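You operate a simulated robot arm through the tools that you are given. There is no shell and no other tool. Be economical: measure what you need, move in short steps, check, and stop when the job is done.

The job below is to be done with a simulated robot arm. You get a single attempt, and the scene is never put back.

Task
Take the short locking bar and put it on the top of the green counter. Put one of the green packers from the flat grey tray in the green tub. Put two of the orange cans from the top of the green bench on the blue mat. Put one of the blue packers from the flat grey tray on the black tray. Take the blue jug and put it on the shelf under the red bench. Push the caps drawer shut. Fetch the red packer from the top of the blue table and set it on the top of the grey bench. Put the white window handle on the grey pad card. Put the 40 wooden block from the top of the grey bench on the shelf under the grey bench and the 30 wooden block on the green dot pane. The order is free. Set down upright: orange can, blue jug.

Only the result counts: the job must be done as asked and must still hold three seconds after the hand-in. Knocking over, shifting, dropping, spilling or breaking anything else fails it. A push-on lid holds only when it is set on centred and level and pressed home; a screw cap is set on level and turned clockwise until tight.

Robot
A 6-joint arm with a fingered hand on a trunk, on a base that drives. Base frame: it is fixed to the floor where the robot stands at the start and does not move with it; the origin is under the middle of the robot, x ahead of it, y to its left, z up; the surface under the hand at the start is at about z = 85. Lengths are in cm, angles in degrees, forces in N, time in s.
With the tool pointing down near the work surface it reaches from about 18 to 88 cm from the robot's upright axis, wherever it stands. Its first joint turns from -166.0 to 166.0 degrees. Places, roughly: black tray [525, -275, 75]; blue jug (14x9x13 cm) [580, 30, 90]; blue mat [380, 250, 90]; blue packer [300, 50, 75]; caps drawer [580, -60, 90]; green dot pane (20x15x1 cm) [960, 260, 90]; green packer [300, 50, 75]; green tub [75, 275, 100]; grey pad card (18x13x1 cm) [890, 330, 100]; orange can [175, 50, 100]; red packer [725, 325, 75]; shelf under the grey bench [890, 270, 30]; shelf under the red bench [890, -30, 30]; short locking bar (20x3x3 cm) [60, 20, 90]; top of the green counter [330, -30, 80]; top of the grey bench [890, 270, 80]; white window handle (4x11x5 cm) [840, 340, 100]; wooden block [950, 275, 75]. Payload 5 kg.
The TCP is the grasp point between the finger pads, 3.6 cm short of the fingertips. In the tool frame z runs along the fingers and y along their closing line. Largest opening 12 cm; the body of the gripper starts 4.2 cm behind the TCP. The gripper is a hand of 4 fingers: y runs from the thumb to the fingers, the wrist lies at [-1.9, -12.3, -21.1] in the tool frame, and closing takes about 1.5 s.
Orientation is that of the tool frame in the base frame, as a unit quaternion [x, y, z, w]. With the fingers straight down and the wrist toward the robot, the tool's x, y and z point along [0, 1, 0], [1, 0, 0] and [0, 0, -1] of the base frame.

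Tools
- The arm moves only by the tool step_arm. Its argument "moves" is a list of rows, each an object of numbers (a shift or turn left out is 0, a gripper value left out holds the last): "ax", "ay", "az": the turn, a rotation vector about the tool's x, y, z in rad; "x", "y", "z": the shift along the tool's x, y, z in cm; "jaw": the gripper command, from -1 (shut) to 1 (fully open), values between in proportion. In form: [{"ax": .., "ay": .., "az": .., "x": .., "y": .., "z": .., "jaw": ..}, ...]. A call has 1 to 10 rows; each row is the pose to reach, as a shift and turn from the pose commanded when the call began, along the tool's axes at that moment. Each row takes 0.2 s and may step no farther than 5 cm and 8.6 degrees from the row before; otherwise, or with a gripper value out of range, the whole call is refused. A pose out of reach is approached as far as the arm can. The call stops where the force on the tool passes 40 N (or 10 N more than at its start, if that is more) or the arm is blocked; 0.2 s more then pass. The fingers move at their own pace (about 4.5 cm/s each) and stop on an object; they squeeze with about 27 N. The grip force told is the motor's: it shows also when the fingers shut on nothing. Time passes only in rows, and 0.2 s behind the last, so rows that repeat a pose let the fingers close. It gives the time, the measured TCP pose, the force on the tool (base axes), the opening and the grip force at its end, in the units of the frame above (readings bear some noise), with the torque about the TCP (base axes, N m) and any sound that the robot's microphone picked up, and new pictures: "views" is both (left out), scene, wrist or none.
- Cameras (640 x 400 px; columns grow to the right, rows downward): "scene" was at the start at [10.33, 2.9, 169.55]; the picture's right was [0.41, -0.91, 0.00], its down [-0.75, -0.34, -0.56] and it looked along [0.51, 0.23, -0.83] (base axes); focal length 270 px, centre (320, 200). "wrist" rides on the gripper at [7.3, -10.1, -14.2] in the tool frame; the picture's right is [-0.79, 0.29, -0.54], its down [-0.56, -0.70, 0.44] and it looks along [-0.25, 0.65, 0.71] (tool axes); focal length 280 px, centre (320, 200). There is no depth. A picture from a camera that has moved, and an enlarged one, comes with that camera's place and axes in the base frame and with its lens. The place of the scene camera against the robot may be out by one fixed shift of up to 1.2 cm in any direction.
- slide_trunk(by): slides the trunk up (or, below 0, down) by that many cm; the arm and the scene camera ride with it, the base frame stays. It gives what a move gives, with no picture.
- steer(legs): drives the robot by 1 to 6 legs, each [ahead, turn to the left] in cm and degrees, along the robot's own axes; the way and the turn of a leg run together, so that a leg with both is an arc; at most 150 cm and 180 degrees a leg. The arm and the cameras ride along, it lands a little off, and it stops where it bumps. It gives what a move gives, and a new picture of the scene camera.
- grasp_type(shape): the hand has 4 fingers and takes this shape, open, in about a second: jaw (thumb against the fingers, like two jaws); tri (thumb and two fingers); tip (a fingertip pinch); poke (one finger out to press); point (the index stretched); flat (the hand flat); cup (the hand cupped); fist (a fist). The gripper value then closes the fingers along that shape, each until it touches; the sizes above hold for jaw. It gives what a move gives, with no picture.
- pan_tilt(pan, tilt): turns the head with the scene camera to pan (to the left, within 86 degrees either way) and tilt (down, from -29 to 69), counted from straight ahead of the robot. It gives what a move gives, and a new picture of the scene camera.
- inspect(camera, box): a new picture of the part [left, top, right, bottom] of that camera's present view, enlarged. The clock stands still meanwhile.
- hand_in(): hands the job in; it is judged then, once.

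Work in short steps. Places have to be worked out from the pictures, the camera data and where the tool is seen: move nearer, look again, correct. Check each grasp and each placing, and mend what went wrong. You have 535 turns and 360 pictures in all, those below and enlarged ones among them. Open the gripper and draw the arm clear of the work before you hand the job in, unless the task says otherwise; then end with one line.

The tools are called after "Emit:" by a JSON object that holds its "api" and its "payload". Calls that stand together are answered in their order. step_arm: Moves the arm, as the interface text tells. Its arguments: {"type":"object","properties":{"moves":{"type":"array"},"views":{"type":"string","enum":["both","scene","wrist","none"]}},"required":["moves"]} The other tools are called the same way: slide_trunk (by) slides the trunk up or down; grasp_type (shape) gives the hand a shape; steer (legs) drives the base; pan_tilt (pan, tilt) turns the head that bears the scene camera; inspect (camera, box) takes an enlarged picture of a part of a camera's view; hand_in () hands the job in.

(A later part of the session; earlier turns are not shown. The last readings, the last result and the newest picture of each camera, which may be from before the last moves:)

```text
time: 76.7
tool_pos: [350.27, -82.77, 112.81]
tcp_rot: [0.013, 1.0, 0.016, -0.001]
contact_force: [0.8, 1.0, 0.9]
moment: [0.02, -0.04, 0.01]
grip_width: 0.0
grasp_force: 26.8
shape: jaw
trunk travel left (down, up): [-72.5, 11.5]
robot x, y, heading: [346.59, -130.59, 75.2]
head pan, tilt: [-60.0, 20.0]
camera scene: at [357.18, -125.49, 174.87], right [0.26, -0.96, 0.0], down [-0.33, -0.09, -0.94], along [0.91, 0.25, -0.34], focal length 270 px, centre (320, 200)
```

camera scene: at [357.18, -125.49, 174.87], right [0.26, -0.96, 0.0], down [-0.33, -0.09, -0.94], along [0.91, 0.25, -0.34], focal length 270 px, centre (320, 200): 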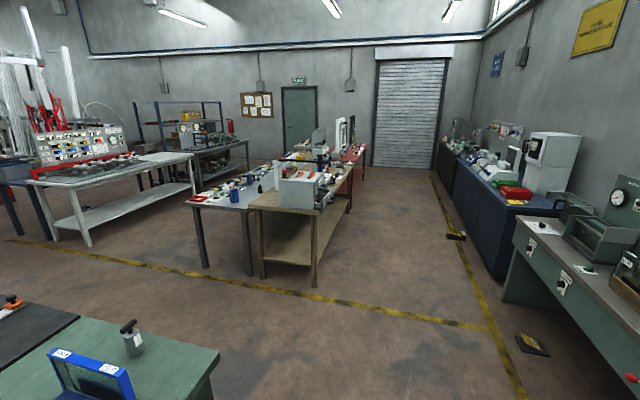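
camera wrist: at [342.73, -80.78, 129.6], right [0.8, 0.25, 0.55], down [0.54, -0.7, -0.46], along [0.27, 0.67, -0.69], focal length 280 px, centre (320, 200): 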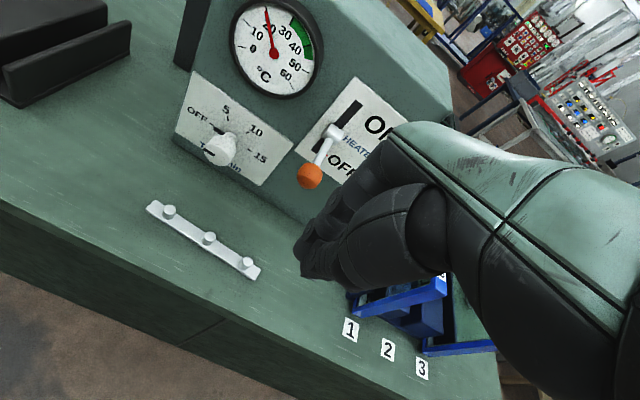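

The lever is back exactly where it was (270.6, 180.3). Next the caps drawer on the next island: I drive ahead and look.

Emit:
{"api": "steer", "payload": {"legs": [[0, -75], [125, 0]]}}

Emit:
{"api": "pan_tilt", "payload": {"pan": 38, "tilt": 35}}

```text
time: 87.6
tool_pos: [520.7, -120.63, 112.75]
tcp_rot: [0.618, 0.786, 0.013, 0.009]
contact_force: [0.2, -0.3, 0.0]
moment: [0.0, -0.02, 0.02]
grip_width: 0.0
grasp_force: 26.6
shape: jaw
trunk travel left (down, up): [-72.5, 11.5]
robot x, y, heading: [473.5, -129.78, 0.3]
head pan, tilt: [-60.0, 20.0]
camera scene: at [482.08, -137.79, 174.87], right [-0.86, -0.51, 0.0], down [-0.17, 0.3, -0.94], along [0.47, -0.81, -0.34], focal length 270 px, centre (320, 200)
```

scene: 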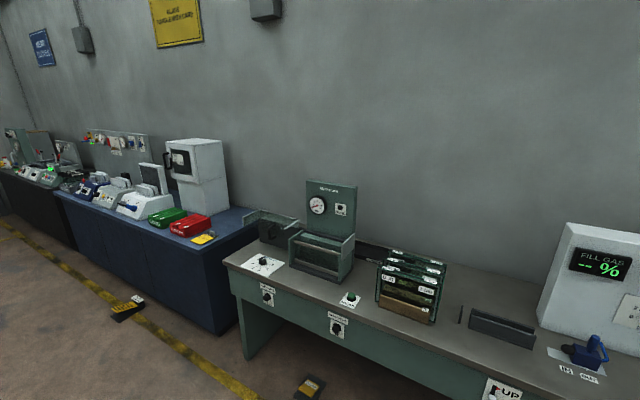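

```text
time: 89.3
tool_pos: [520.77, -120.84, 112.86]
tcp_rot: [0.618, 0.786, 0.014, 0.009]
contact_force: [0.2, 0.1, 0.1]
moment: [-0.03, -0.02, 0.02]
grip_width: 0.0
grasp_force: 27.3
shape: jaw
trunk travel left (down, up): [-72.5, 11.5]
robot x, y, heading: [473.26, -129.56, 0.4]
head pan, tilt: [38.0, 35.0]
camera scene: at [484.29, -124.3, 172.49], right [0.62, -0.78, 0.0], down [-0.45, -0.36, -0.82], along [0.64, 0.51, -0.57], focal length 270 px, centre (320, 200)
```

scene: 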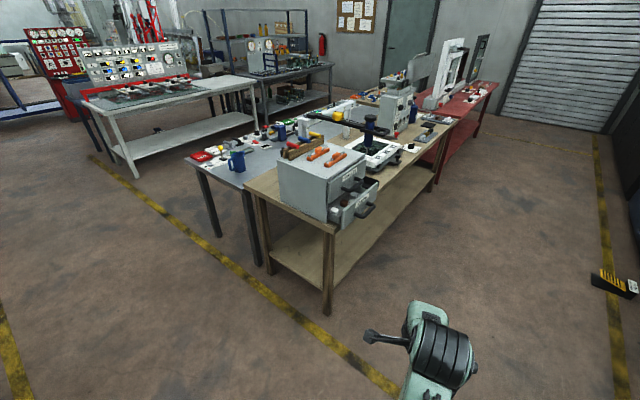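

The grey cabinet has an open lower drawer facing the right aisle, near (585, −72). I zoom.

Emit:
{"api": "inspect", "payload": {"camera": "scene", "box": [260, 120, 420, 240]}}

```text
3.33 times, centred on (340, 180) of scene
camera zoom: at [484.29, -124.3, 172.49], right [0.62, -0.78, 0.0], down [-0.45, -0.36, -0.82], along [0.64, 0.51, -0.57], focal length 901 px, centre (253, 267)
```

zoom: 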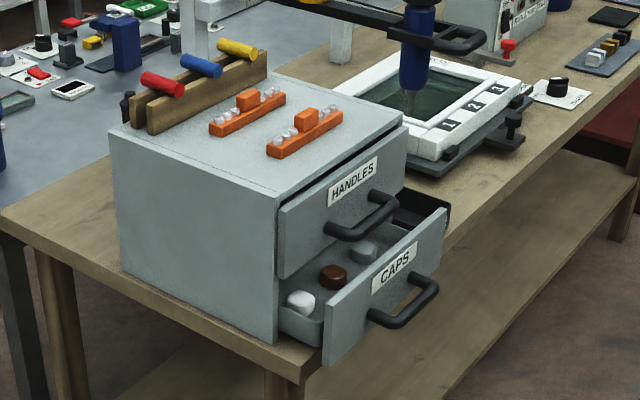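

The CAPS drawer front is at y≈−71, x 569–601, z 86–97; cabinet front y≈−61. I'll push the handle with horizontal fingers. First I drive to stand in front of it.

Emit:
{"api": "steer", "payload": {"legs": [[0, -10], [112, 0], [0, 99.6]]}}

Emit:
{"api": "pan_tilt", "payload": {"pan": 0, "tilt": 48}}

```text
time: 101.3
tool_pos: [577.79, -101.48, 112.82]
tcp_rot: [-0.091, 0.996, 0.015, -0.002]
contact_force: [-0.3, 0.7, -0.5]
moment: [0.01, -0.01, -0.02]
grip_width: 0.0
grasp_force: 27.1
shape: jaw
trunk travel left (down, up): [-72.5, 11.5]
robot x, y, heading: [584.32, -149.32, 87.3]
head pan, tilt: [38.0, 35.0]
camera scene: at [580.2, -138.99, 172.49], right [0.82, 0.58, 0.0], down [0.33, -0.47, -0.82], along [-0.47, 0.67, -0.57], focal length 270 px, centre (320, 200)
```

scene: 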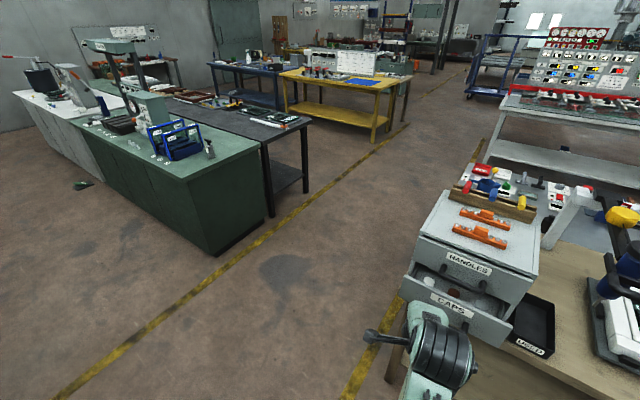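

```text
time: 102.3
tool_pos: [577.9, -101.45, 112.82]
tcp_rot: [-0.091, 0.996, 0.016, -0.002]
contact_force: [-1.4, -0.4, 0.4]
moment: [0.0, 0.03, -0.03]
grip_width: 0.03
grasp_force: 27.1
shape: jaw
trunk travel left (down, up): [-72.5, 11.5]
robot x, y, heading: [584.34, -149.08, 87.0]
head pan, tilt: [0.0, 48.0]
camera scene: at [585.66, -138.31, 170.59], right [1.0, -0.05, 0.0], down [-0.04, -0.74, -0.67], along [0.03, 0.67, -0.74], focal length 270 px, centre (320, 200)
```

scene: 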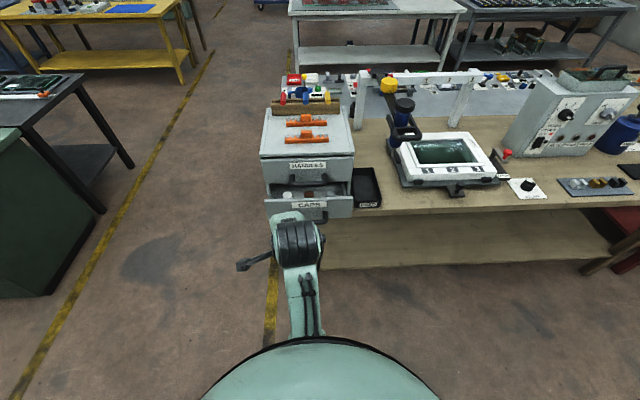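

I first straighten the yaw (−10°) and align with the drawer's centre x≈585.

Emit:
{"api": "step_arm", "payload": {"moves": [{"x": -3, "y": 2.2, "az": 0.06}, {"x": -6, "y": 4.4, "az": 0.12}, {"x": -8.3, "y": 6.6, "az": 0.182}, {"x": -8.3, "y": 6.6, "az": 0.182}], "views": "none"}}

Emit:
{"api": "step_arm", "payload": {"moves": [{"ax": -0.14}, {"ax": -0.28}, {"ax": -0.42}, {"ax": -0.56}, {"ax": -0.7}, {"ax": -0.84}, {"ax": -0.98}, {"ax": -1.12}, {"ax": -1.26}, {"ax": -1.4}]}}

```text
time: 103.3
tool_pos: [584.85, -93.53, 113.22]
tcp_rot: [0.001, 1.0, 0.016, -0.004]
contact_force: [0.7, -0.1, 0.7]
moment: [0.03, -0.06, 0.0]
grip_width: 0.0
grasp_force: 27.1
shape: jaw
trunk travel left (down, up): [-72.5, 11.5]
robot x, y, heading: [584.69, -148.97, 87.5]
head pan, tilt: [0.0, 48.0]
```

```text
time: 105.5
tool_pos: [588.01, -92.26, 112.7]
tcp_rot: [0.061, 0.797, 0.601, 0.019]
contact_force: [-1.2, 0.8, 0.9]
moment: [0.01, 0.0, -0.02]
grip_width: 0.0
grasp_force: 27.0
shape: jaw
out of reach, approached as far as the arm can: row 8, 9, 10
trunk travel left (down, up): [-72.5, 11.5]
robot x, y, heading: [584.35, -149.3, 86.9]
head pan, tilt: [0.0, 48.0]
camera scene: at [585.72, -137.35, 170.56], right [1.0, -0.05, 0.0], down [-0.04, -0.75, -0.66], along [0.03, 0.66, -0.75], focal length 270 px, centre (320, 200)
camera wrist: at [578.58, -107.6, 107.16], right [0.75, -0.53, 0.39], down [0.55, 0.17, -0.82], along [0.37, 0.83, 0.42], focal length 280 px, centre (320, 200)
```

scene: 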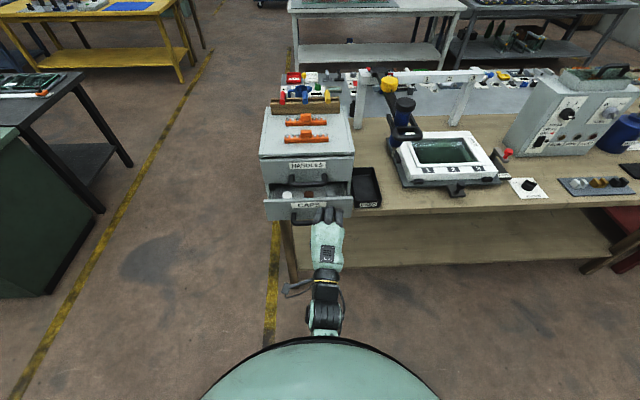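
wrist: 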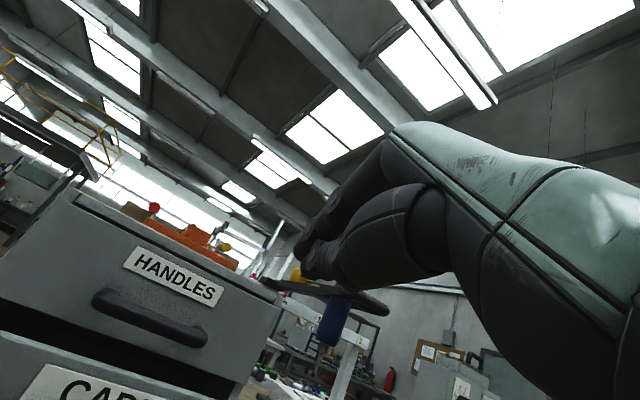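

Fingers now point 16° below horizontal toward the cabinet. I lower the trunk 20 cm to bring the tips to handle height (z≈91.5).

Emit:
{"api": "slide_trunk", "payload": {"by": -20}}

Emit:
{"api": "inspect", "payload": {"camera": "wrist", "box": [0, 0, 640, 400]}}

Emit:
{"api": "inspect", "payload": {"camera": "scene", "box": [240, 120, 400, 280]}}

```text
time: 107.7
tool_pos: [587.81, -92.25, 92.54]
tcp_rot: [0.058, 0.798, 0.6, 0.02]
contact_force: [0.3, -0.7, 0.3]
moment: [-0.01, 0.02, 0.0]
grip_width: 0.03
grasp_force: 27.3
shape: jaw
trunk travel left (down, up): [-52.5, 31.5]
robot x, y, heading: [584.53, -149.17, 87.4]
head pan, tilt: [0.0, 48.0]
```

```text
1.00 times, centred on (320, 200) of wrist (not enlarged: the box is as wide or as high as the picture)
camera zoom: at [578.53, -107.61, 87.02], right [0.75, -0.53, 0.4], down [0.55, 0.17, -0.82], along [0.37, 0.83, 0.42], focal length 280 px, centre (320, 200)
```

zoom: 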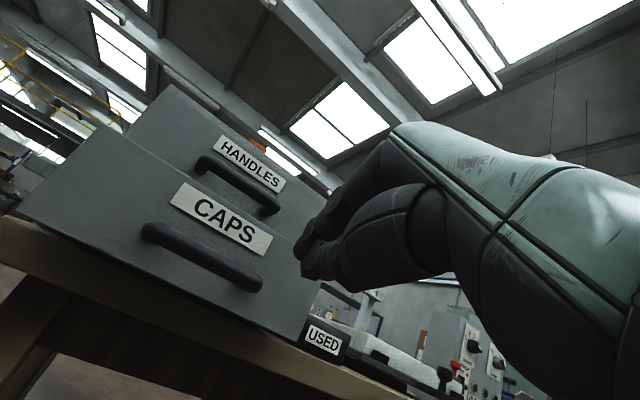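

```text
2.50 times, centred on (320, 200) of scene
camera zoom: at [585.67, -137.25, 150.44], right [1.0, -0.05, 0.0], down [-0.04, -0.75, -0.66], along [0.03, 0.66, -0.75], focal length 676 px, centre (320, 200)
```

zoom: 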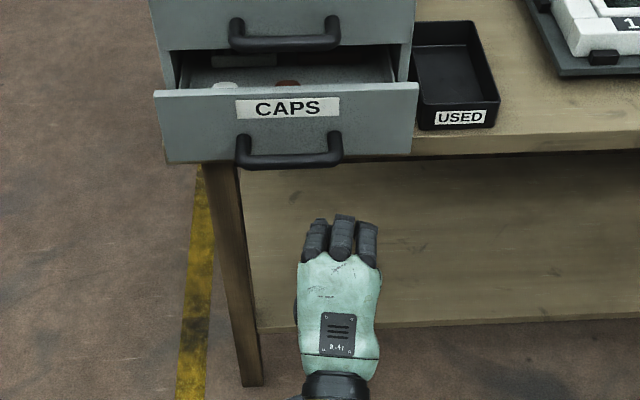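

The handle is at about (584, −77, 89.3); tips at (588, −89, 91.5). I align, then advance +y in steps until the handle is met and the drawer moves.

Emit:
{"api": "step_arm", "payload": {"moves": [{"x": 2.1, "y": -0.7, "z": 1.5}, {"x": 4.25, "y": -1.38, "z": 3.0}, {"x": 4.6, "y": -0.56, "z": 5.9}, {"x": 4.95, "y": 0.26, "z": 8.7}, {"x": 5.2, "y": 0.8, "z": 10.6}, {"x": 5.4, "y": 1.35, "z": 12.5}]}}

```text
time: 109.1
tool_pos: [583.94, -79.88, 90.78]
tcp_rot: [0.059, 0.796, 0.602, 0.02]
contact_force: [-0.1, -0.1, 0.9]
moment: [0.04, 0.04, 0.01]
grip_width: 0.0
grasp_force: 27.2
shape: jaw
trunk travel left (down, up): [-52.5, 31.5]
robot x, y, heading: [584.04, -149.4, 87.5]
head pan, tilt: [0.0, 48.0]
camera scene: at [585.66, -138.24, 150.58], right [1.0, -0.05, 0.0], down [-0.04, -0.74, -0.67], along [0.03, 0.67, -0.74], focal length 270 px, centre (320, 200)
camera wrist: at [574.62, -95.32, 85.27], right [0.75, -0.53, 0.4], down [0.55, 0.17, -0.82], along [0.37, 0.83, 0.42], focal length 280 px, centre (320, 200)
```

scene: 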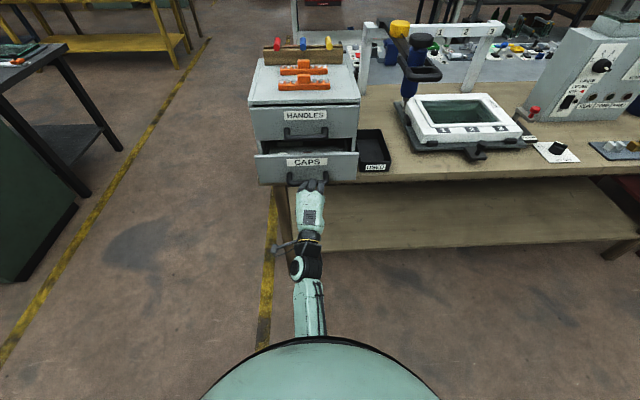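
wrist: 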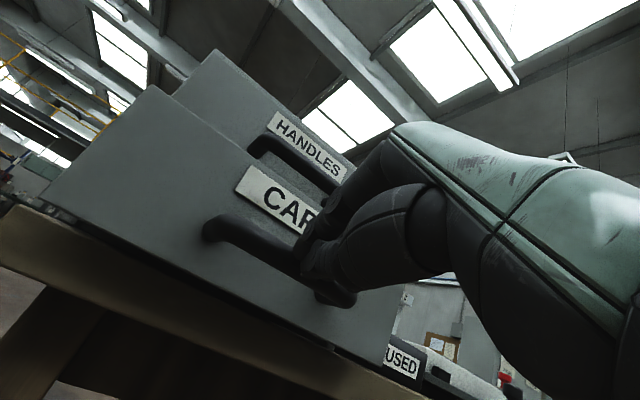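

The tips are at the handle. I push on in 2 cm steps until the drawer seats.

Emit:
{"api": "step_arm", "payload": {"moves": [{"x": 0.23, "y": 0.55, "z": 1.9}, {"x": 0.47, "y": 1.1, "z": 3.8}, {"x": 0.7, "y": 1.64, "z": 5.7}, {"x": 0.94, "y": 2.2, "z": 7.6}, {"x": 1.17, "y": 2.7, "z": 9.5}, {"x": 1.4, "y": 3.3, "z": 11.5}]}}

```text
time: 110.2
tool_pos: [583.77, -72.08, 91.0]
tcp_rot: [0.06, 0.795, 0.603, 0.02]
contact_force: [-1.6, -23.4, 1.9]
moment: [-0.3, 0.0, -0.04]
grip_width: 0.0
grasp_force: 27.2
shape: jaw
trunk travel left (down, up): [-52.5, 31.5]
robot x, y, heading: [583.8, -148.92, 87.1]
head pan, tilt: [0.0, 48.0]
stopped in row 5: the force on the tool passed its limit at 62 N (the readings are from after the stop); the commanded pose is now the measured one
camera scene: at [585.64, -138.61, 150.61], right [1.0, -0.05, 0.0], down [-0.04, -0.74, -0.67], along [0.03, 0.67, -0.74], focal length 270 px, centre (320, 200)
camera wrist: at [574.45, -87.45, 85.5], right [0.75, -0.54, 0.39], down [0.55, 0.17, -0.82], along [0.37, 0.83, 0.42], focal length 280 px, centre (320, 200)
```

scene: 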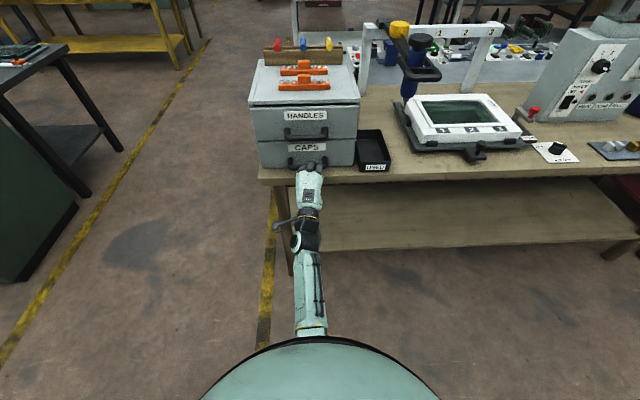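
wrist: 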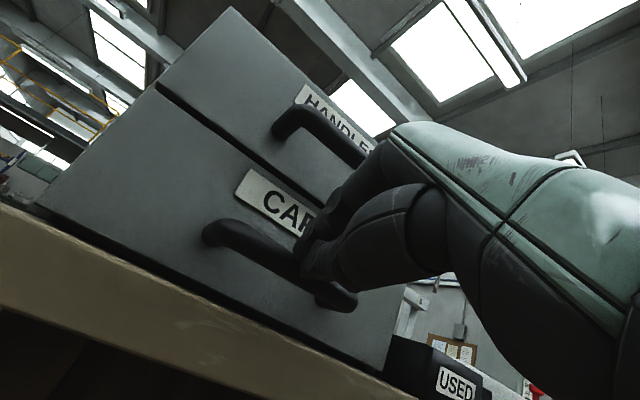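

The drawer is flush and the cabinet did not move. I draw back and check it closely.

Emit:
{"api": "step_arm", "payload": {"moves": [{"z": -4}, {"z": -8}, {"z": -12}, {"z": -16}], "views": "none"}}

Emit:
{"api": "inspect", "payload": {"camera": "scene", "box": [230, 80, 380, 200]}}

```text
time: 111.2
tool_pos: [582.35, -87.14, 95.22]
tcp_rot: [0.06, 0.796, 0.603, 0.02]
contact_force: [0.8, -0.7, -0.2]
moment: [-0.02, -0.01, 0.02]
grip_width: 0.02
grasp_force: 27.3
shape: jaw
trunk travel left (down, up): [-52.5, 31.5]
robot x, y, heading: [584.19, -149.22, 86.9]
head pan, tilt: [0.0, 48.0]
```

```text
3.33 times, centred on (305, 140) of scene
camera zoom: at [585.68, -138.48, 150.6], right [1.0, -0.05, 0.0], down [-0.04, -0.74, -0.67], along [0.03, 0.67, -0.74], focal length 901 px, centre (370, 400)
```

zoom: 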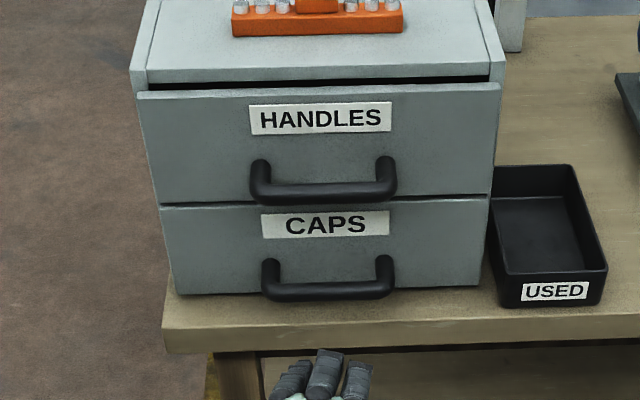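

Drawer flush. Now the blue jug on the grey table at about (578, 20–30). I raise, turn the fingers down again, open the hand, and drive round.

Emit:
{"api": "slide_trunk", "payload": {"by": 22}}

Emit:
{"api": "step_arm", "payload": {"moves": [{"ax": 0.14, "jaw": 1}, {"ax": 0.28}, {"ax": 0.42}, {"ax": 0.56}, {"ax": 0.7}, {"ax": 0.84}, {"ax": 0.98}, {"ax": 1.12}, {"ax": 1.26}, {"ax": 1.29}], "views": "none"}}

Emit:
{"api": "steer", "payload": {"legs": [[0, 93], [85, 0], [0, -90], [140, 0], [35, 0]]}}

```text
time: 113.5
tool_pos: [582.36, -87.08, 117.04]
tcp_rot: [0.06, 0.796, 0.603, 0.02]
contact_force: [-1.1, -0.4, -0.1]
moment: [0.02, -0.01, -0.01]
grip_width: 0.01
grasp_force: 26.5
shape: jaw
trunk travel left (down, up): [-74.5, 9.5]
robot x, y, heading: [584.12, -149.29, 87.2]
head pan, tilt: [0.0, 48.0]
```

```text
time: 115.7
tool_pos: [576.87, -88.64, 118.21]
tcp_rot: [0.084, 0.996, 0.009, 0.017]
contact_force: [-0.3, 0.1, 0.0]
moment: [-0.01, -0.02, 0.05]
grip_width: 11.98
grasp_force: 0.0
shape: jaw
out of reach, approached as far as the arm can: row 1, 2, 5, 6, 7, 8, 9, 10
trunk travel left (down, up): [-74.5, 9.5]
robot x, y, heading: [583.95, -149.16, 87.1]
head pan, tilt: [0.0, 48.0]
```

```text
time: 139.0
tool_pos: [492.65, 89.51, 118.1]
tcp_rot: [0.064, 0.998, 0.01, 0.016]
contact_force: [0.0, 0.5, 0.0]
moment: [0.0, 0.05, -0.01]
grip_width: 11.99
grasp_force: 0.0
shape: jaw
trunk travel left (down, up): [-74.5, 9.5]
robot x, y, heading: [502.92, 29.17, 89.5]
head pan, tilt: [0.0, 48.0]
camera scene: at [503.62, 40.18, 172.59], right [1.0, -0.01, 0.0], down [0.0, -0.74, -0.67], along [0.0, 0.67, -0.74], focal length 270 px, centre (320, 200)
```

scene: 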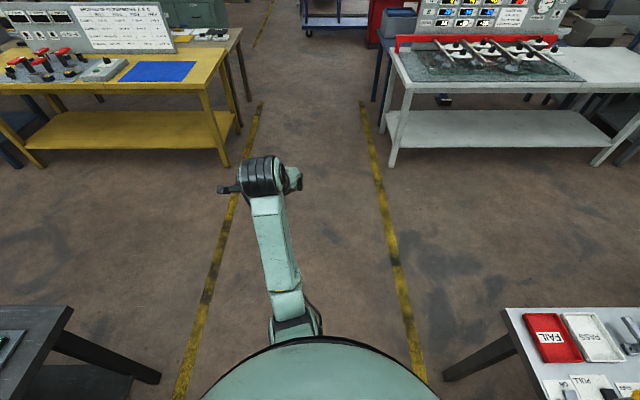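

I look at the jug with the head before turning.

Emit:
{"api": "pan_tilt", "payload": {"pan": -80, "tilt": 45}}

```text
time: 140.5
tool_pos: [492.69, 89.58, 118.08]
tcp_rot: [0.064, 0.998, 0.01, 0.015]
contact_force: [-0.1, 0.2, 0.2]
moment: [0.0, 0.0, 0.0]
grip_width: 11.98
grasp_force: 0.0
shape: jaw
trunk travel left (down, up): [-74.5, 9.5]
robot x, y, heading: [502.84, 29.31, 89.4]
head pan, tilt: [-80.0, 45.0]
camera scene: at [511.59, 33.7, 173.0], right [0.17, -0.99, 0.0], down [-0.7, -0.12, -0.71], along [0.7, 0.12, -0.71], focal length 270 px, centre (320, 200)
```

scene: 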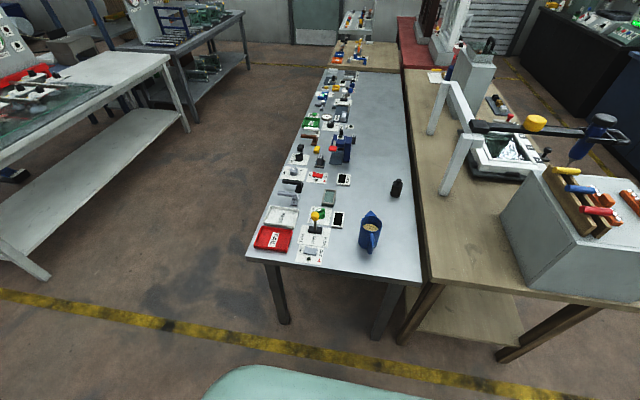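

Emit:
{"api": "inspect", "payload": {"camera": "scene", "box": [310, 180, 430, 270]}}

```text
4.44 times, centred on (370, 225) of scene
camera zoom: at [511.59, 33.7, 173.0], right [0.17, -0.99, 0.0], down [-0.7, -0.12, -0.71], along [0.7, 0.12, -0.71], focal length 1201 px, centre (98, 89)
```

zoom: 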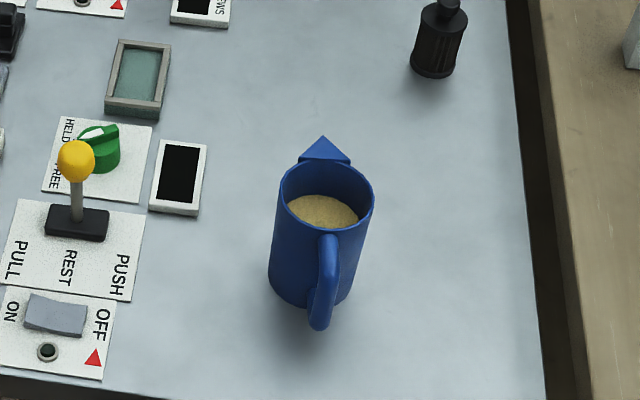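

Jug centre ≈ (577, 26), handle toward −x, spout +x, filled. I'll take it from above with the closing line along y, from the aisle on the left side of this table.

Emit:
{"api": "steer", "payload": {"legs": [[78, 0], [0, -89.4], [74, 0], [0, -90]]}}

Emit:
{"api": "pan_tilt", "payload": {"pan": 0, "tilt": 50}}

```text
time: 158.2
tool_pos: [591.09, 46.71, 118.15]
tcp_rot: [0.999, -0.046, -0.016, 0.011]
contact_force: [-0.1, -0.2, 0.3]
moment: [0.0, 0.0, -0.03]
grip_width: 11.99
grasp_force: 0.1
shape: jaw
trunk travel left (down, up): [-74.5, 9.5]
robot x, y, heading: [578.82, 106.82, -88.5]
head pan, tilt: [-80.0, 45.0]
camera scene: at [572.06, 101.91, 173.0], right [-0.2, 0.98, 0.0], down [0.69, 0.14, -0.71], along [-0.69, -0.14, -0.71], focal length 270 px, centre (320, 200)
```

scene: 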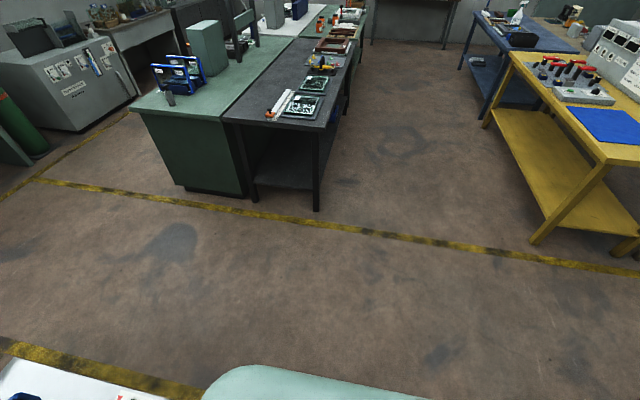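

```text
time: 159.7
tool_pos: [591.19, 46.74, 118.17]
tcp_rot: [0.999, -0.046, -0.015, 0.01]
contact_force: [0.2, 0.4, -0.5]
moment: [-0.01, 0.0, 0.0]
grip_width: 12.01
grasp_force: 0.2
shape: jaw
trunk travel left (down, up): [-74.5, 9.5]
robot x, y, heading: [579.28, 106.52, -88.1]
head pan, tilt: [0.0, 50.0]
camera scene: at [580.25, 95.86, 172.31], right [-1.0, -0.03, 0.0], down [-0.02, 0.77, -0.64], along [0.02, -0.64, -0.77], focal length 270 px, centre (320, 200)
```

scene: 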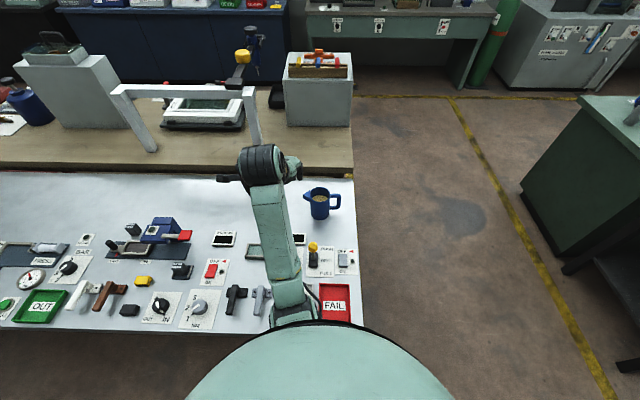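

The view gives the jug near (582, 30.6), so the estimates differ by a few cm. I centre the hand in x, a bit short of the jug, and look with the wrist camera.

Emit:
{"api": "step_arm", "payload": {"moves": [{"x": -3, "az": -0.05}, {"x": -6, "az": -0.093}, {"x": -9, "az": -0.093}, {"x": -9, "az": -0.093}]}}

```text
time: 160.7
tool_pos: [590.73, 48.44, 116.41]
tcp_rot: [0.999, -0.024, -0.03, 0.015]
contact_force: [-0.1, 0.6, -0.3]
moment: [0.02, 0.01, -0.01]
grip_width: 11.99
grasp_force: 0.0
shape: jaw
out of reach, approached as far as the arm can: row 1, 2, 3, 4
trunk travel left (down, up): [-74.5, 9.5]
robot x, y, heading: [579.2, 106.62, -88.4]
head pan, tilt: [0.0, 50.0]
camera scene: at [580.23, 95.85, 172.31], right [-1.0, -0.03, 0.0], down [-0.02, 0.77, -0.64], along [0.02, -0.64, -0.77], focal length 270 px, centre (320, 200)
camera wrist: at [599.35, 58.66, 130.01], right [-0.77, -0.23, 0.6], down [-0.55, 0.71, -0.43], along [-0.33, -0.66, -0.68], focal length 280 px, centre (320, 200)
```

scene: 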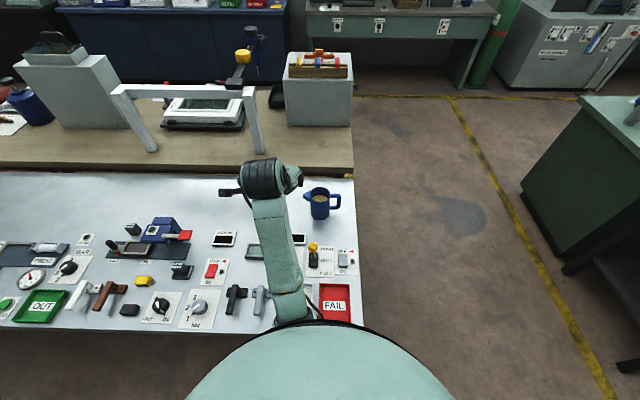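
wrist: 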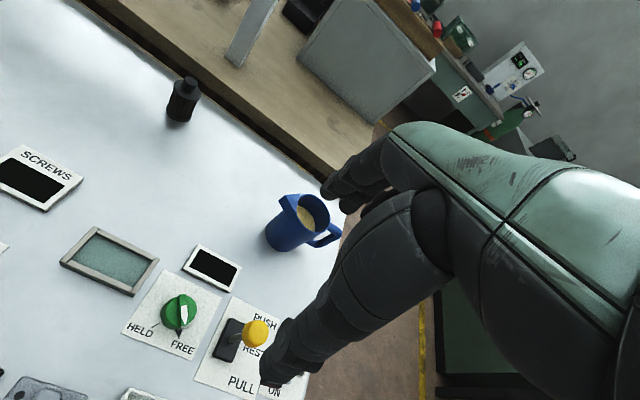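

The arm balked at that height; I try again lower, z≈108, with a smaller sideways move.

Emit:
{"api": "step_arm", "payload": {"moves": [{"z": 3}, {"z": 6}, {"z": 6, "x": -3}, {"z": 6, "x": -6}, {"z": 6, "x": -9}, {"z": 6, "x": -9}]}}

```text
time: 162.1
tool_pos: [586.81, 49.75, 110.4]
tcp_rot: [0.998, -0.04, -0.05, 0.019]
contact_force: [-0.4, 0.6, 0.3]
moment: [0.01, 0.03, 0.0]
grip_width: 12.0
grasp_force: 0.1
shape: jaw
out of reach, approached as far as the arm can: row 3, 4, 5, 6
trunk travel left (down, up): [-74.5, 9.5]
robot x, y, heading: [578.93, 106.42, -88.5]
head pan, tilt: [0.0, 50.0]
camera scene: at [580.23, 95.85, 172.31], right [-1.0, -0.03, 0.0], down [-0.02, 0.77, -0.64], along [0.02, -0.64, -0.77], focal length 270 px, centre (320, 200)
camera wrist: at [596.31, 59.84, 123.43], right [-0.75, -0.2, 0.63], down [-0.54, 0.73, -0.42], along [-0.37, -0.65, -0.66], focal length 280 px, centre (320, 200)
```

scene: 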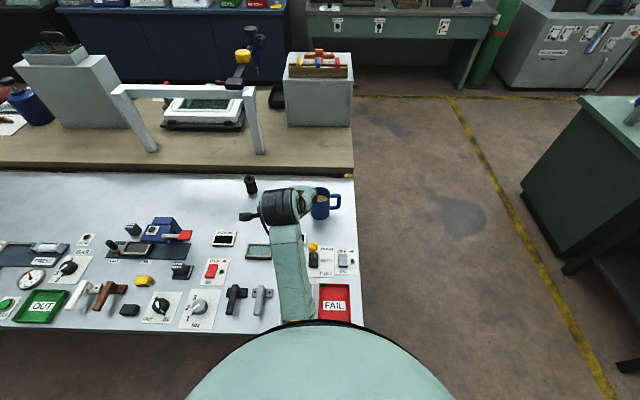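
wrist: 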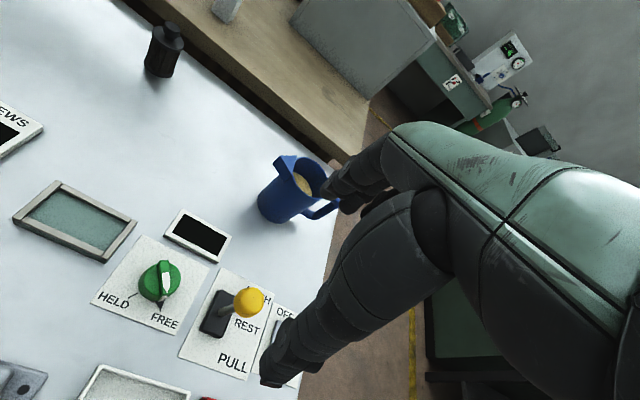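

The forearm has rolled over (its straps face down) since the drawer push, which limits the wrist. I back away from the table to unwind it in free space.

Emit:
{"api": "steer", "payload": {"legs": [[-45, 0]]}}

Emit:
{"api": "step_arm", "payload": {"moves": [{"ax": -0.14}, {"ax": -0.28}, {"ax": -0.42}, {"ax": -0.56}, {"ax": -0.7}, {"ax": -0.84}, {"ax": -0.98}, {"ax": -1.12}, {"ax": -1.26}, {"ax": -1.4}], "views": "scene"}}

```text
time: 165.0
tool_pos: [585.66, 94.02, 110.34]
tcp_rot: [0.998, -0.04, -0.048, 0.019]
contact_force: [1.2, -0.9, -0.1]
moment: [0.03, 0.0, 0.01]
grip_width: 12.0
grasp_force: 0.0
shape: jaw
trunk travel left (down, up): [-74.5, 9.5]
robot x, y, heading: [577.56, 150.96, -88.4]
head pan, tilt: [0.0, 50.0]
camera scene: at [578.98, 140.06, 172.31], right [-1.0, -0.03, 0.0], down [-0.02, 0.77, -0.64], along [0.02, -0.64, -0.77], focal length 270 px, centre (320, 200)
```

scene: 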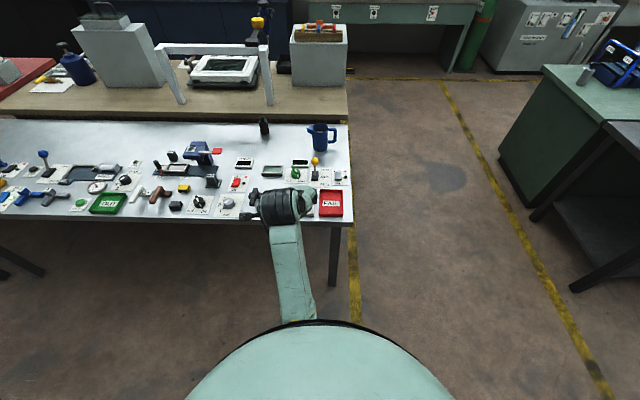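

```text
time: 167.4
tool_pos: [582.49, 93.3, 108.17]
tcp_rot: [0.782, -0.092, 0.003, 0.617]
contact_force: [0.2, 0.2, -0.1]
moment: [0.01, 0.02, -0.02]
grip_width: 11.98
grasp_force: 0.1
shape: jaw
trunk travel left (down, up): [-74.5, 9.5]
robot x, y, heading: [577.8, 150.62, -88.3]
head pan, tilt: [0.0, 50.0]
stopped in row 10: the arm was blocked; the commanded pose is now the measured one
camera scene: at [578.95, 140.15, 172.32], right [-1.0, -0.03, 0.0], down [-0.02, 0.77, -0.64], along [0.02, -0.64, -0.77], focal length 270 px, centre (320, 200)
```

scene: 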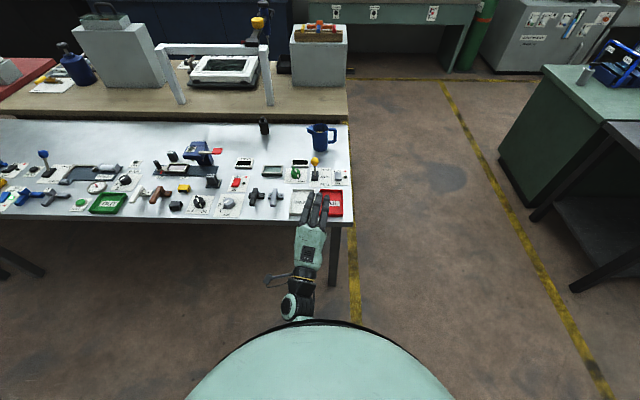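

The hand is horizontal again. I now bring it back down by way of the right side, so the forearm unrolls: first yaw right with a bit more reach.

Emit:
{"api": "step_arm", "payload": {"moves": [{"z": 3, "ay": -0.12}, {"z": 6, "ay": -0.24}, {"z": 9, "ay": -0.36}, {"z": 11, "ay": -0.48}, {"z": 12, "ay": -0.6}, {"z": 12, "ay": -0.7}], "views": "scene"}}

Emit:
{"api": "step_arm", "payload": {"moves": [{"ax": 0.14}, {"ax": 0.28}, {"ax": 0.42}, {"ax": 0.56}, {"ax": 0.7}, {"ax": 0.84}, {"ax": 0.98}, {"ax": 1.12}, {"ax": 1.26}, {"ax": 1.33}], "views": "scene"}}

```text
time: 168.8
tool_pos: [581.04, 81.6, 105.25]
tcp_rot: [0.735, -0.298, -0.266, 0.547]
contact_force: [1.5, 0.4, 0.3]
moment: [-0.05, 0.04, -0.01]
grip_width: 12.01
grasp_force: 0.1
shape: jaw
trunk travel left (down, up): [-74.5, 9.5]
robot x, y, heading: [577.66, 150.54, -88.2]
head pan, tilt: [0.0, 50.0]
camera scene: at [579.05, 140.0, 172.31], right [-1.0, -0.03, 0.0], down [-0.02, 0.77, -0.64], along [0.02, -0.64, -0.77], focal length 270 px, centre (320, 200)
```

scene: 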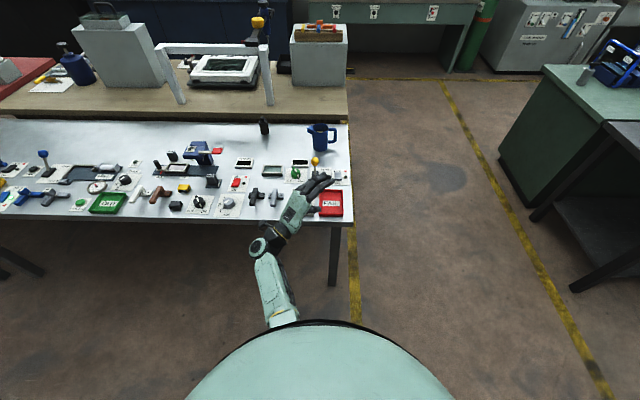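

```text
time: 171.0
tool_pos: [581.21, 81.75, 105.36]
tcp_rot: [0.917, -0.398, -0.025, -0.023]
contact_force: [-0.3, -0.1, -0.1]
moment: [-0.02, -0.02, -0.02]
grip_width: 12.03
grasp_force: 0.0
shape: jaw
trunk travel left (down, up): [-74.5, 9.5]
robot x, y, heading: [577.86, 151.05, -88.3]
head pan, tilt: [0.0, 50.0]
camera scene: at [578.96, 140.07, 172.31], right [-1.0, -0.03, 0.0], down [-0.02, 0.77, -0.64], along [0.02, -0.64, -0.77], focal length 270 px, centre (320, 200)
```

scene: 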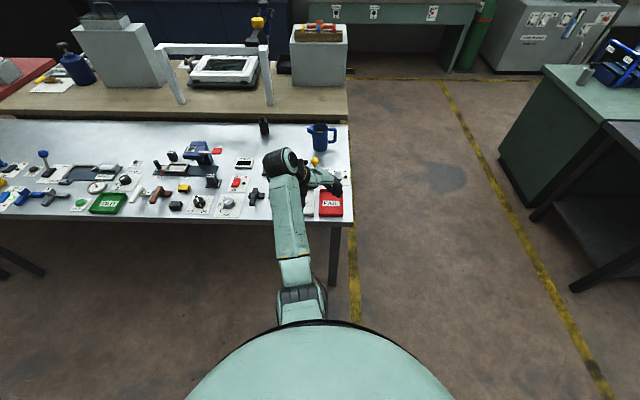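

All rows were reached. Now I yaw back to face straight ahead.

Emit:
{"api": "step_arm", "payload": {"moves": [{"az": -0.14}, {"az": -0.28}, {"az": -0.42}, {"az": -0.56}, {"az": -0.7}, {"az": -0.82}, {"az": -0.82}], "views": "scene"}}

```text
time: 172.6
tool_pos: [585.37, 82.8, 106.07]
tcp_rot: [0.996, -0.043, -0.075, -0.022]
contact_force: [0.1, 0.2, -0.2]
moment: [0.03, -0.01, 0.02]
grip_width: 11.98
grasp_force: 0.0
shape: jaw
out of reach, approached as far as the arm can: row 4, 5, 6, 7
trunk travel left (down, up): [-74.5, 9.5]
robot x, y, heading: [577.45, 151.19, -88.2]
head pan, tilt: [0.0, 50.0]
camera scene: at [579.01, 140.07, 172.31], right [-1.0, -0.03, 0.0], down [-0.02, 0.77, -0.64], along [0.02, -0.64, -0.77], focal length 270 px, centre (320, 200)
```

scene: 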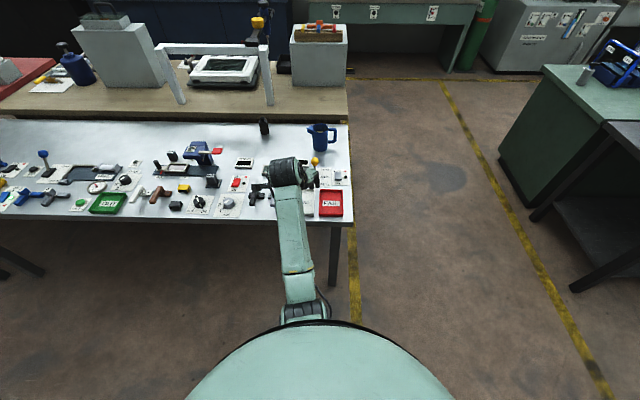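

Still flipped. I do the same once more but returning by the left side.

Emit:
{"api": "step_arm", "payload": {"moves": [{"ax": -0.14}, {"ax": -0.28}, {"ax": -0.42}, {"ax": -0.56}, {"ax": -0.7}, {"ax": -0.84}, {"ax": -0.98}, {"ax": -1.12}, {"ax": -1.26}, {"ax": -1.36}], "views": "scene"}}

Emit:
{"api": "step_arm", "payload": {"moves": [{"ay": 0.14}, {"ay": 0.28}, {"ay": 0.42}, {"ay": 0.56}, {"ay": 0.7}, {"ay": 0.8}], "views": "scene"}}

```text
time: 175.0
tool_pos: [581.07, 82.64, 102.82]
tcp_rot: [0.83, -0.102, -0.04, 0.547]
contact_force: [-0.1, -0.1, 0.0]
moment: [-0.01, 0.01, 0.03]
grip_width: 11.99
grasp_force: 0.1
shape: jaw
out of reach, approached as far as the arm can: row 9
trunk travel left (down, up): [-74.5, 9.5]
robot x, y, heading: [577.7, 150.94, -88.3]
head pan, tilt: [0.0, 50.0]
stopped in row 10: the arm was blocked; the commanded pose is now the measured one
camera scene: at [579.05, 140.18, 172.32], right [-1.0, -0.03, 0.0], down [-0.02, 0.77, -0.64], along [0.02, -0.64, -0.77], focal length 270 px, centre (320, 200)
```

scene: 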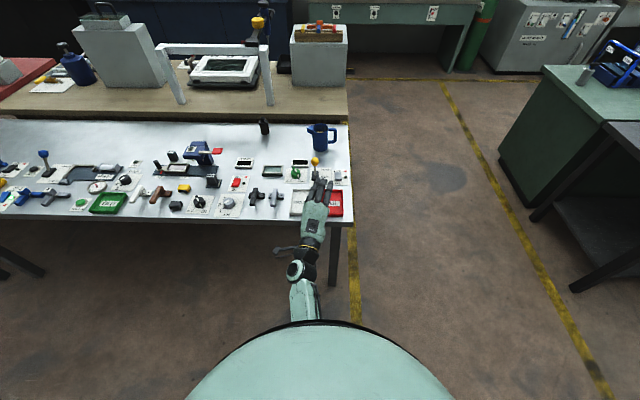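

```text
time: 176.4
tool_pos: [580.97, 82.47, 102.71]
tcp_rot: [0.779, 0.12, 0.288, 0.543]
contact_force: [0.2, 0.0, -0.2]
moment: [-0.03, 0.02, 0.02]
grip_width: 11.98
grasp_force: 0.0
shape: jaw
trunk travel left (down, up): [-74.5, 9.5]
robot x, y, heading: [578.03, 150.92, -88.2]
head pan, tilt: [0.0, 50.0]
camera scene: at [578.91, 140.02, 172.31], right [-1.0, -0.03, 0.0], down [-0.02, 0.77, -0.64], along [0.02, -0.64, -0.77], focal length 270 px, centre (320, 200)
```

scene: 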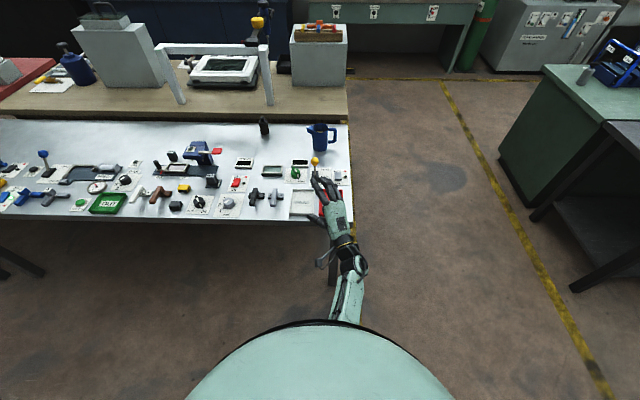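

The straps are visible on top again: unwound. Now I pitch down and yaw straight.

Emit:
{"api": "step_arm", "payload": {"moves": [{"ax": 0.14}, {"ax": 0.28}, {"ax": 0.42}, {"ax": 0.56}, {"ax": 0.7}, {"ax": 0.84}, {"ax": 0.98}, {"ax": 1.12}, {"ax": 1.21}], "views": "none"}}

Emit:
{"api": "step_arm", "payload": {"moves": [{"az": 0.14}, {"az": 0.28}, {"az": 0.42}, {"az": 0.56}, {"az": 0.7}, {"az": 0.8}], "views": "scene"}}

```text
time: 178.4
tool_pos: [581.19, 82.47, 102.57]
tcp_rot: [0.95, 0.262, 0.168, 0.004]
contact_force: [0.2, -1.1, -0.3]
moment: [0.0, -0.06, 0.01]
grip_width: 11.99
grasp_force: 0.0
shape: jaw
trunk travel left (down, up): [-74.5, 9.5]
robot x, y, heading: [578.14, 150.86, -88.3]
head pan, tilt: [0.0, 50.0]
```

```text
time: 179.8
tool_pos: [581.02, 82.66, 102.68]
tcp_rot: [0.981, 0.093, 0.167, -0.025]
contact_force: [-0.6, -0.1, -0.8]
moment: [-0.03, -0.02, -0.03]
grip_width: 11.97
grasp_force: 0.1
shape: jaw
out of reach, approached as far as the arm can: row 3, 4, 5, 6
trunk travel left (down, up): [-74.5, 9.5]
robot x, y, heading: [577.81, 150.96, -88.6]
head pan, tilt: [0.0, 50.0]
camera scene: at [578.96, 140.08, 172.31], right [-1.0, -0.03, 0.0], down [-0.02, 0.77, -0.64], along [0.02, -0.64, -0.77], focal length 270 px, centre (320, 200)
```

scene: 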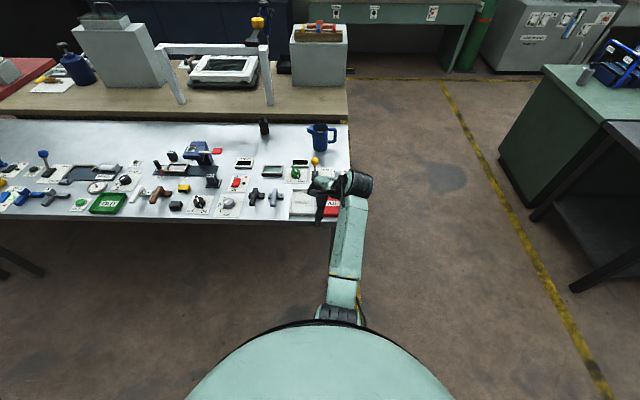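

Now the opposite limit binds, so the wrist is flipped the other way. I go back up the same way to the strap-up pose and then come down straight.

Emit:
{"api": "step_arm", "payload": {"moves": [{"az": -0.14}, {"az": -0.28}, {"az": -0.42}], "views": "none"}}

Emit:
{"api": "step_arm", "payload": {"moves": [{"ax": -0.14}, {"ax": -0.28}, {"ax": -0.42}, {"ax": -0.56}, {"ax": -0.7}, {"ax": -0.84}, {"ax": -0.98}, {"ax": -1.12}, {"ax": -1.21}], "views": "scene"}}

Emit:
{"api": "inspect", "payload": {"camera": "scene", "box": [240, 160, 420, 340]}}

```text
time: 180.6
tool_pos: [580.92, 82.49, 102.61]
tcp_rot: [0.94, 0.297, 0.169, 0.01]
contact_force: [0.8, 0.1, 0.4]
moment: [-0.03, 0.01, 0.0]
grip_width: 12.0
grasp_force: 0.0
shape: jaw
trunk travel left (down, up): [-74.5, 9.5]
robot x, y, heading: [578.25, 150.78, -88.2]
head pan, tilt: [0.0, 50.0]
```

```text
time: 182.6
tool_pos: [581.08, 82.47, 102.65]
tcp_rot: [0.767, 0.147, 0.306, 0.544]
contact_force: [-0.6, 0.6, 0.1]
moment: [0.03, 0.0, 0.02]
grip_width: 11.96
grasp_force: 0.0
shape: jaw
trunk travel left (down, up): [-74.5, 9.5]
robot x, y, heading: [578.01, 150.93, -88.1]
head pan, tilt: [0.0, 50.0]
camera scene: at [578.98, 140.06, 172.31], right [-1.0, -0.03, 0.0], down [-0.02, 0.77, -0.64], along [0.02, -0.64, -0.77], focal length 270 px, centre (320, 200)
```

scene: 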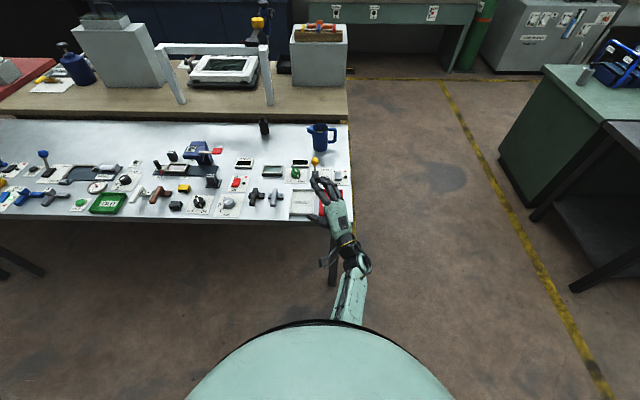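

```text
2.22 times, centred on (330, 250) of scene
camera zoom: at [578.98, 140.06, 172.31], right [-1.0, -0.03, 0.0], down [-0.02, 0.77, -0.64], along [0.02, -0.64, -0.77], focal length 600 px, centre (298, 89)
```

zoom: 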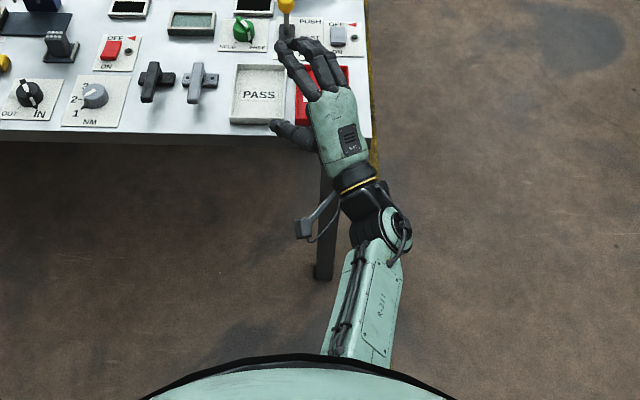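

The roll analysis says the hand must swing through the forearm axis from up-left to down-right. I do that rotation in 10 rows.

Emit:
{"api": "step_arm", "payload": {"moves": [{"ax": 0.069, "ay": -0.129}, {"ax": 0.138, "ay": -0.258}, {"ax": 0.207, "ay": -0.387}, {"ax": 0.276, "ay": -0.516}, {"ax": 0.345, "ay": -0.645}, {"ax": 0.414, "ay": -0.774}, {"ax": 0.483, "ay": -0.903}, {"ax": 0.552, "ay": -1.032}, {"ax": 0.621, "ay": -1.161}, {"ax": 0.69, "ay": -1.29}], "views": "scene"}}

```text
time: 184.8
tool_pos: [581.05, 82.71, 102.69]
tcp_rot: [0.905, 0.019, 0.019, 0.424]
contact_force: [0.0, 0.2, 0.9]
moment: [0.01, 0.03, 0.0]
grip_width: 11.98
grasp_force: 0.0
shape: jaw
out of reach, approached as far as the arm can: row 6, 7, 8, 9, 10
trunk travel left (down, up): [-74.5, 9.5]
robot x, y, heading: [577.52, 151.03, -88.3]
head pan, tilt: [0.0, 50.0]
camera scene: at [578.99, 140.1, 172.31], right [-1.0, -0.03, 0.0], down [-0.02, 0.77, -0.64], along [0.02, -0.64, -0.77], focal length 270 px, centre (320, 200)
```

scene: 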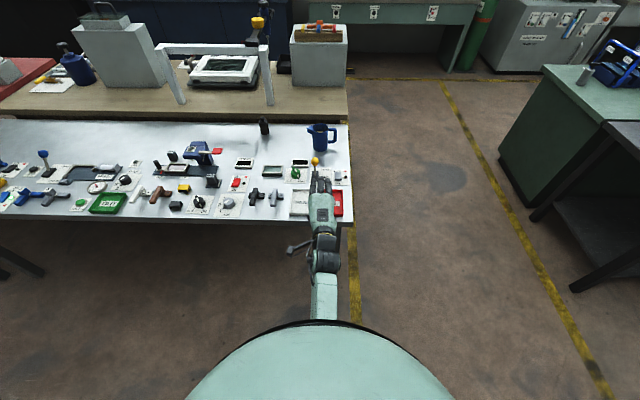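

The hand is now about in line with the forearm. I continue pitching straight down from here.

Emit:
{"api": "step_arm", "payload": {"moves": [{"ax": 0.12}, {"ax": 0.24}, {"ax": 0.36}, {"ax": 0.48}, {"ax": 0.6}, {"ax": 0.72}, {"ax": 0.84}], "views": "scene"}}

```text
time: 186.4
tool_pos: [576.81, 83.7, 103.23]
tcp_rot: [0.996, 0.042, 0.079, 0.022]
contact_force: [-1.0, 0.2, 0.1]
moment: [0.02, 0.0, -0.03]
grip_width: 11.99
grasp_force: 0.0
shape: jaw
out of reach, approached as far as the arm can: row 1, 2, 3, 4, 5, 6, 7
trunk travel left (down, up): [-74.5, 9.5]
robot x, y, heading: [577.46, 150.72, -88.3]
head pan, tilt: [0.0, 50.0]
camera scene: at [578.93, 139.97, 172.3], right [-1.0, -0.03, 0.0], down [-0.02, 0.77, -0.64], along [0.02, -0.64, -0.77], focal length 270 px, centre (320, 200)
```

scene: 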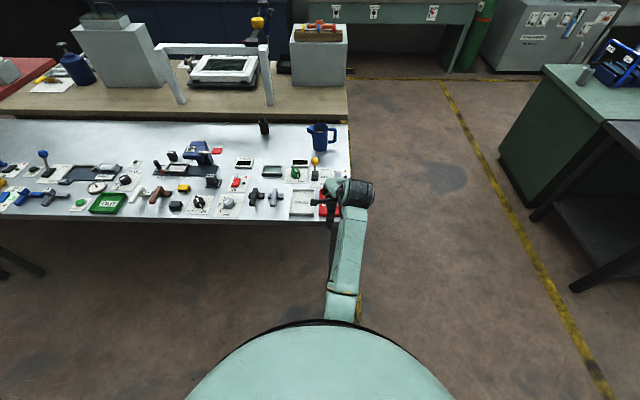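

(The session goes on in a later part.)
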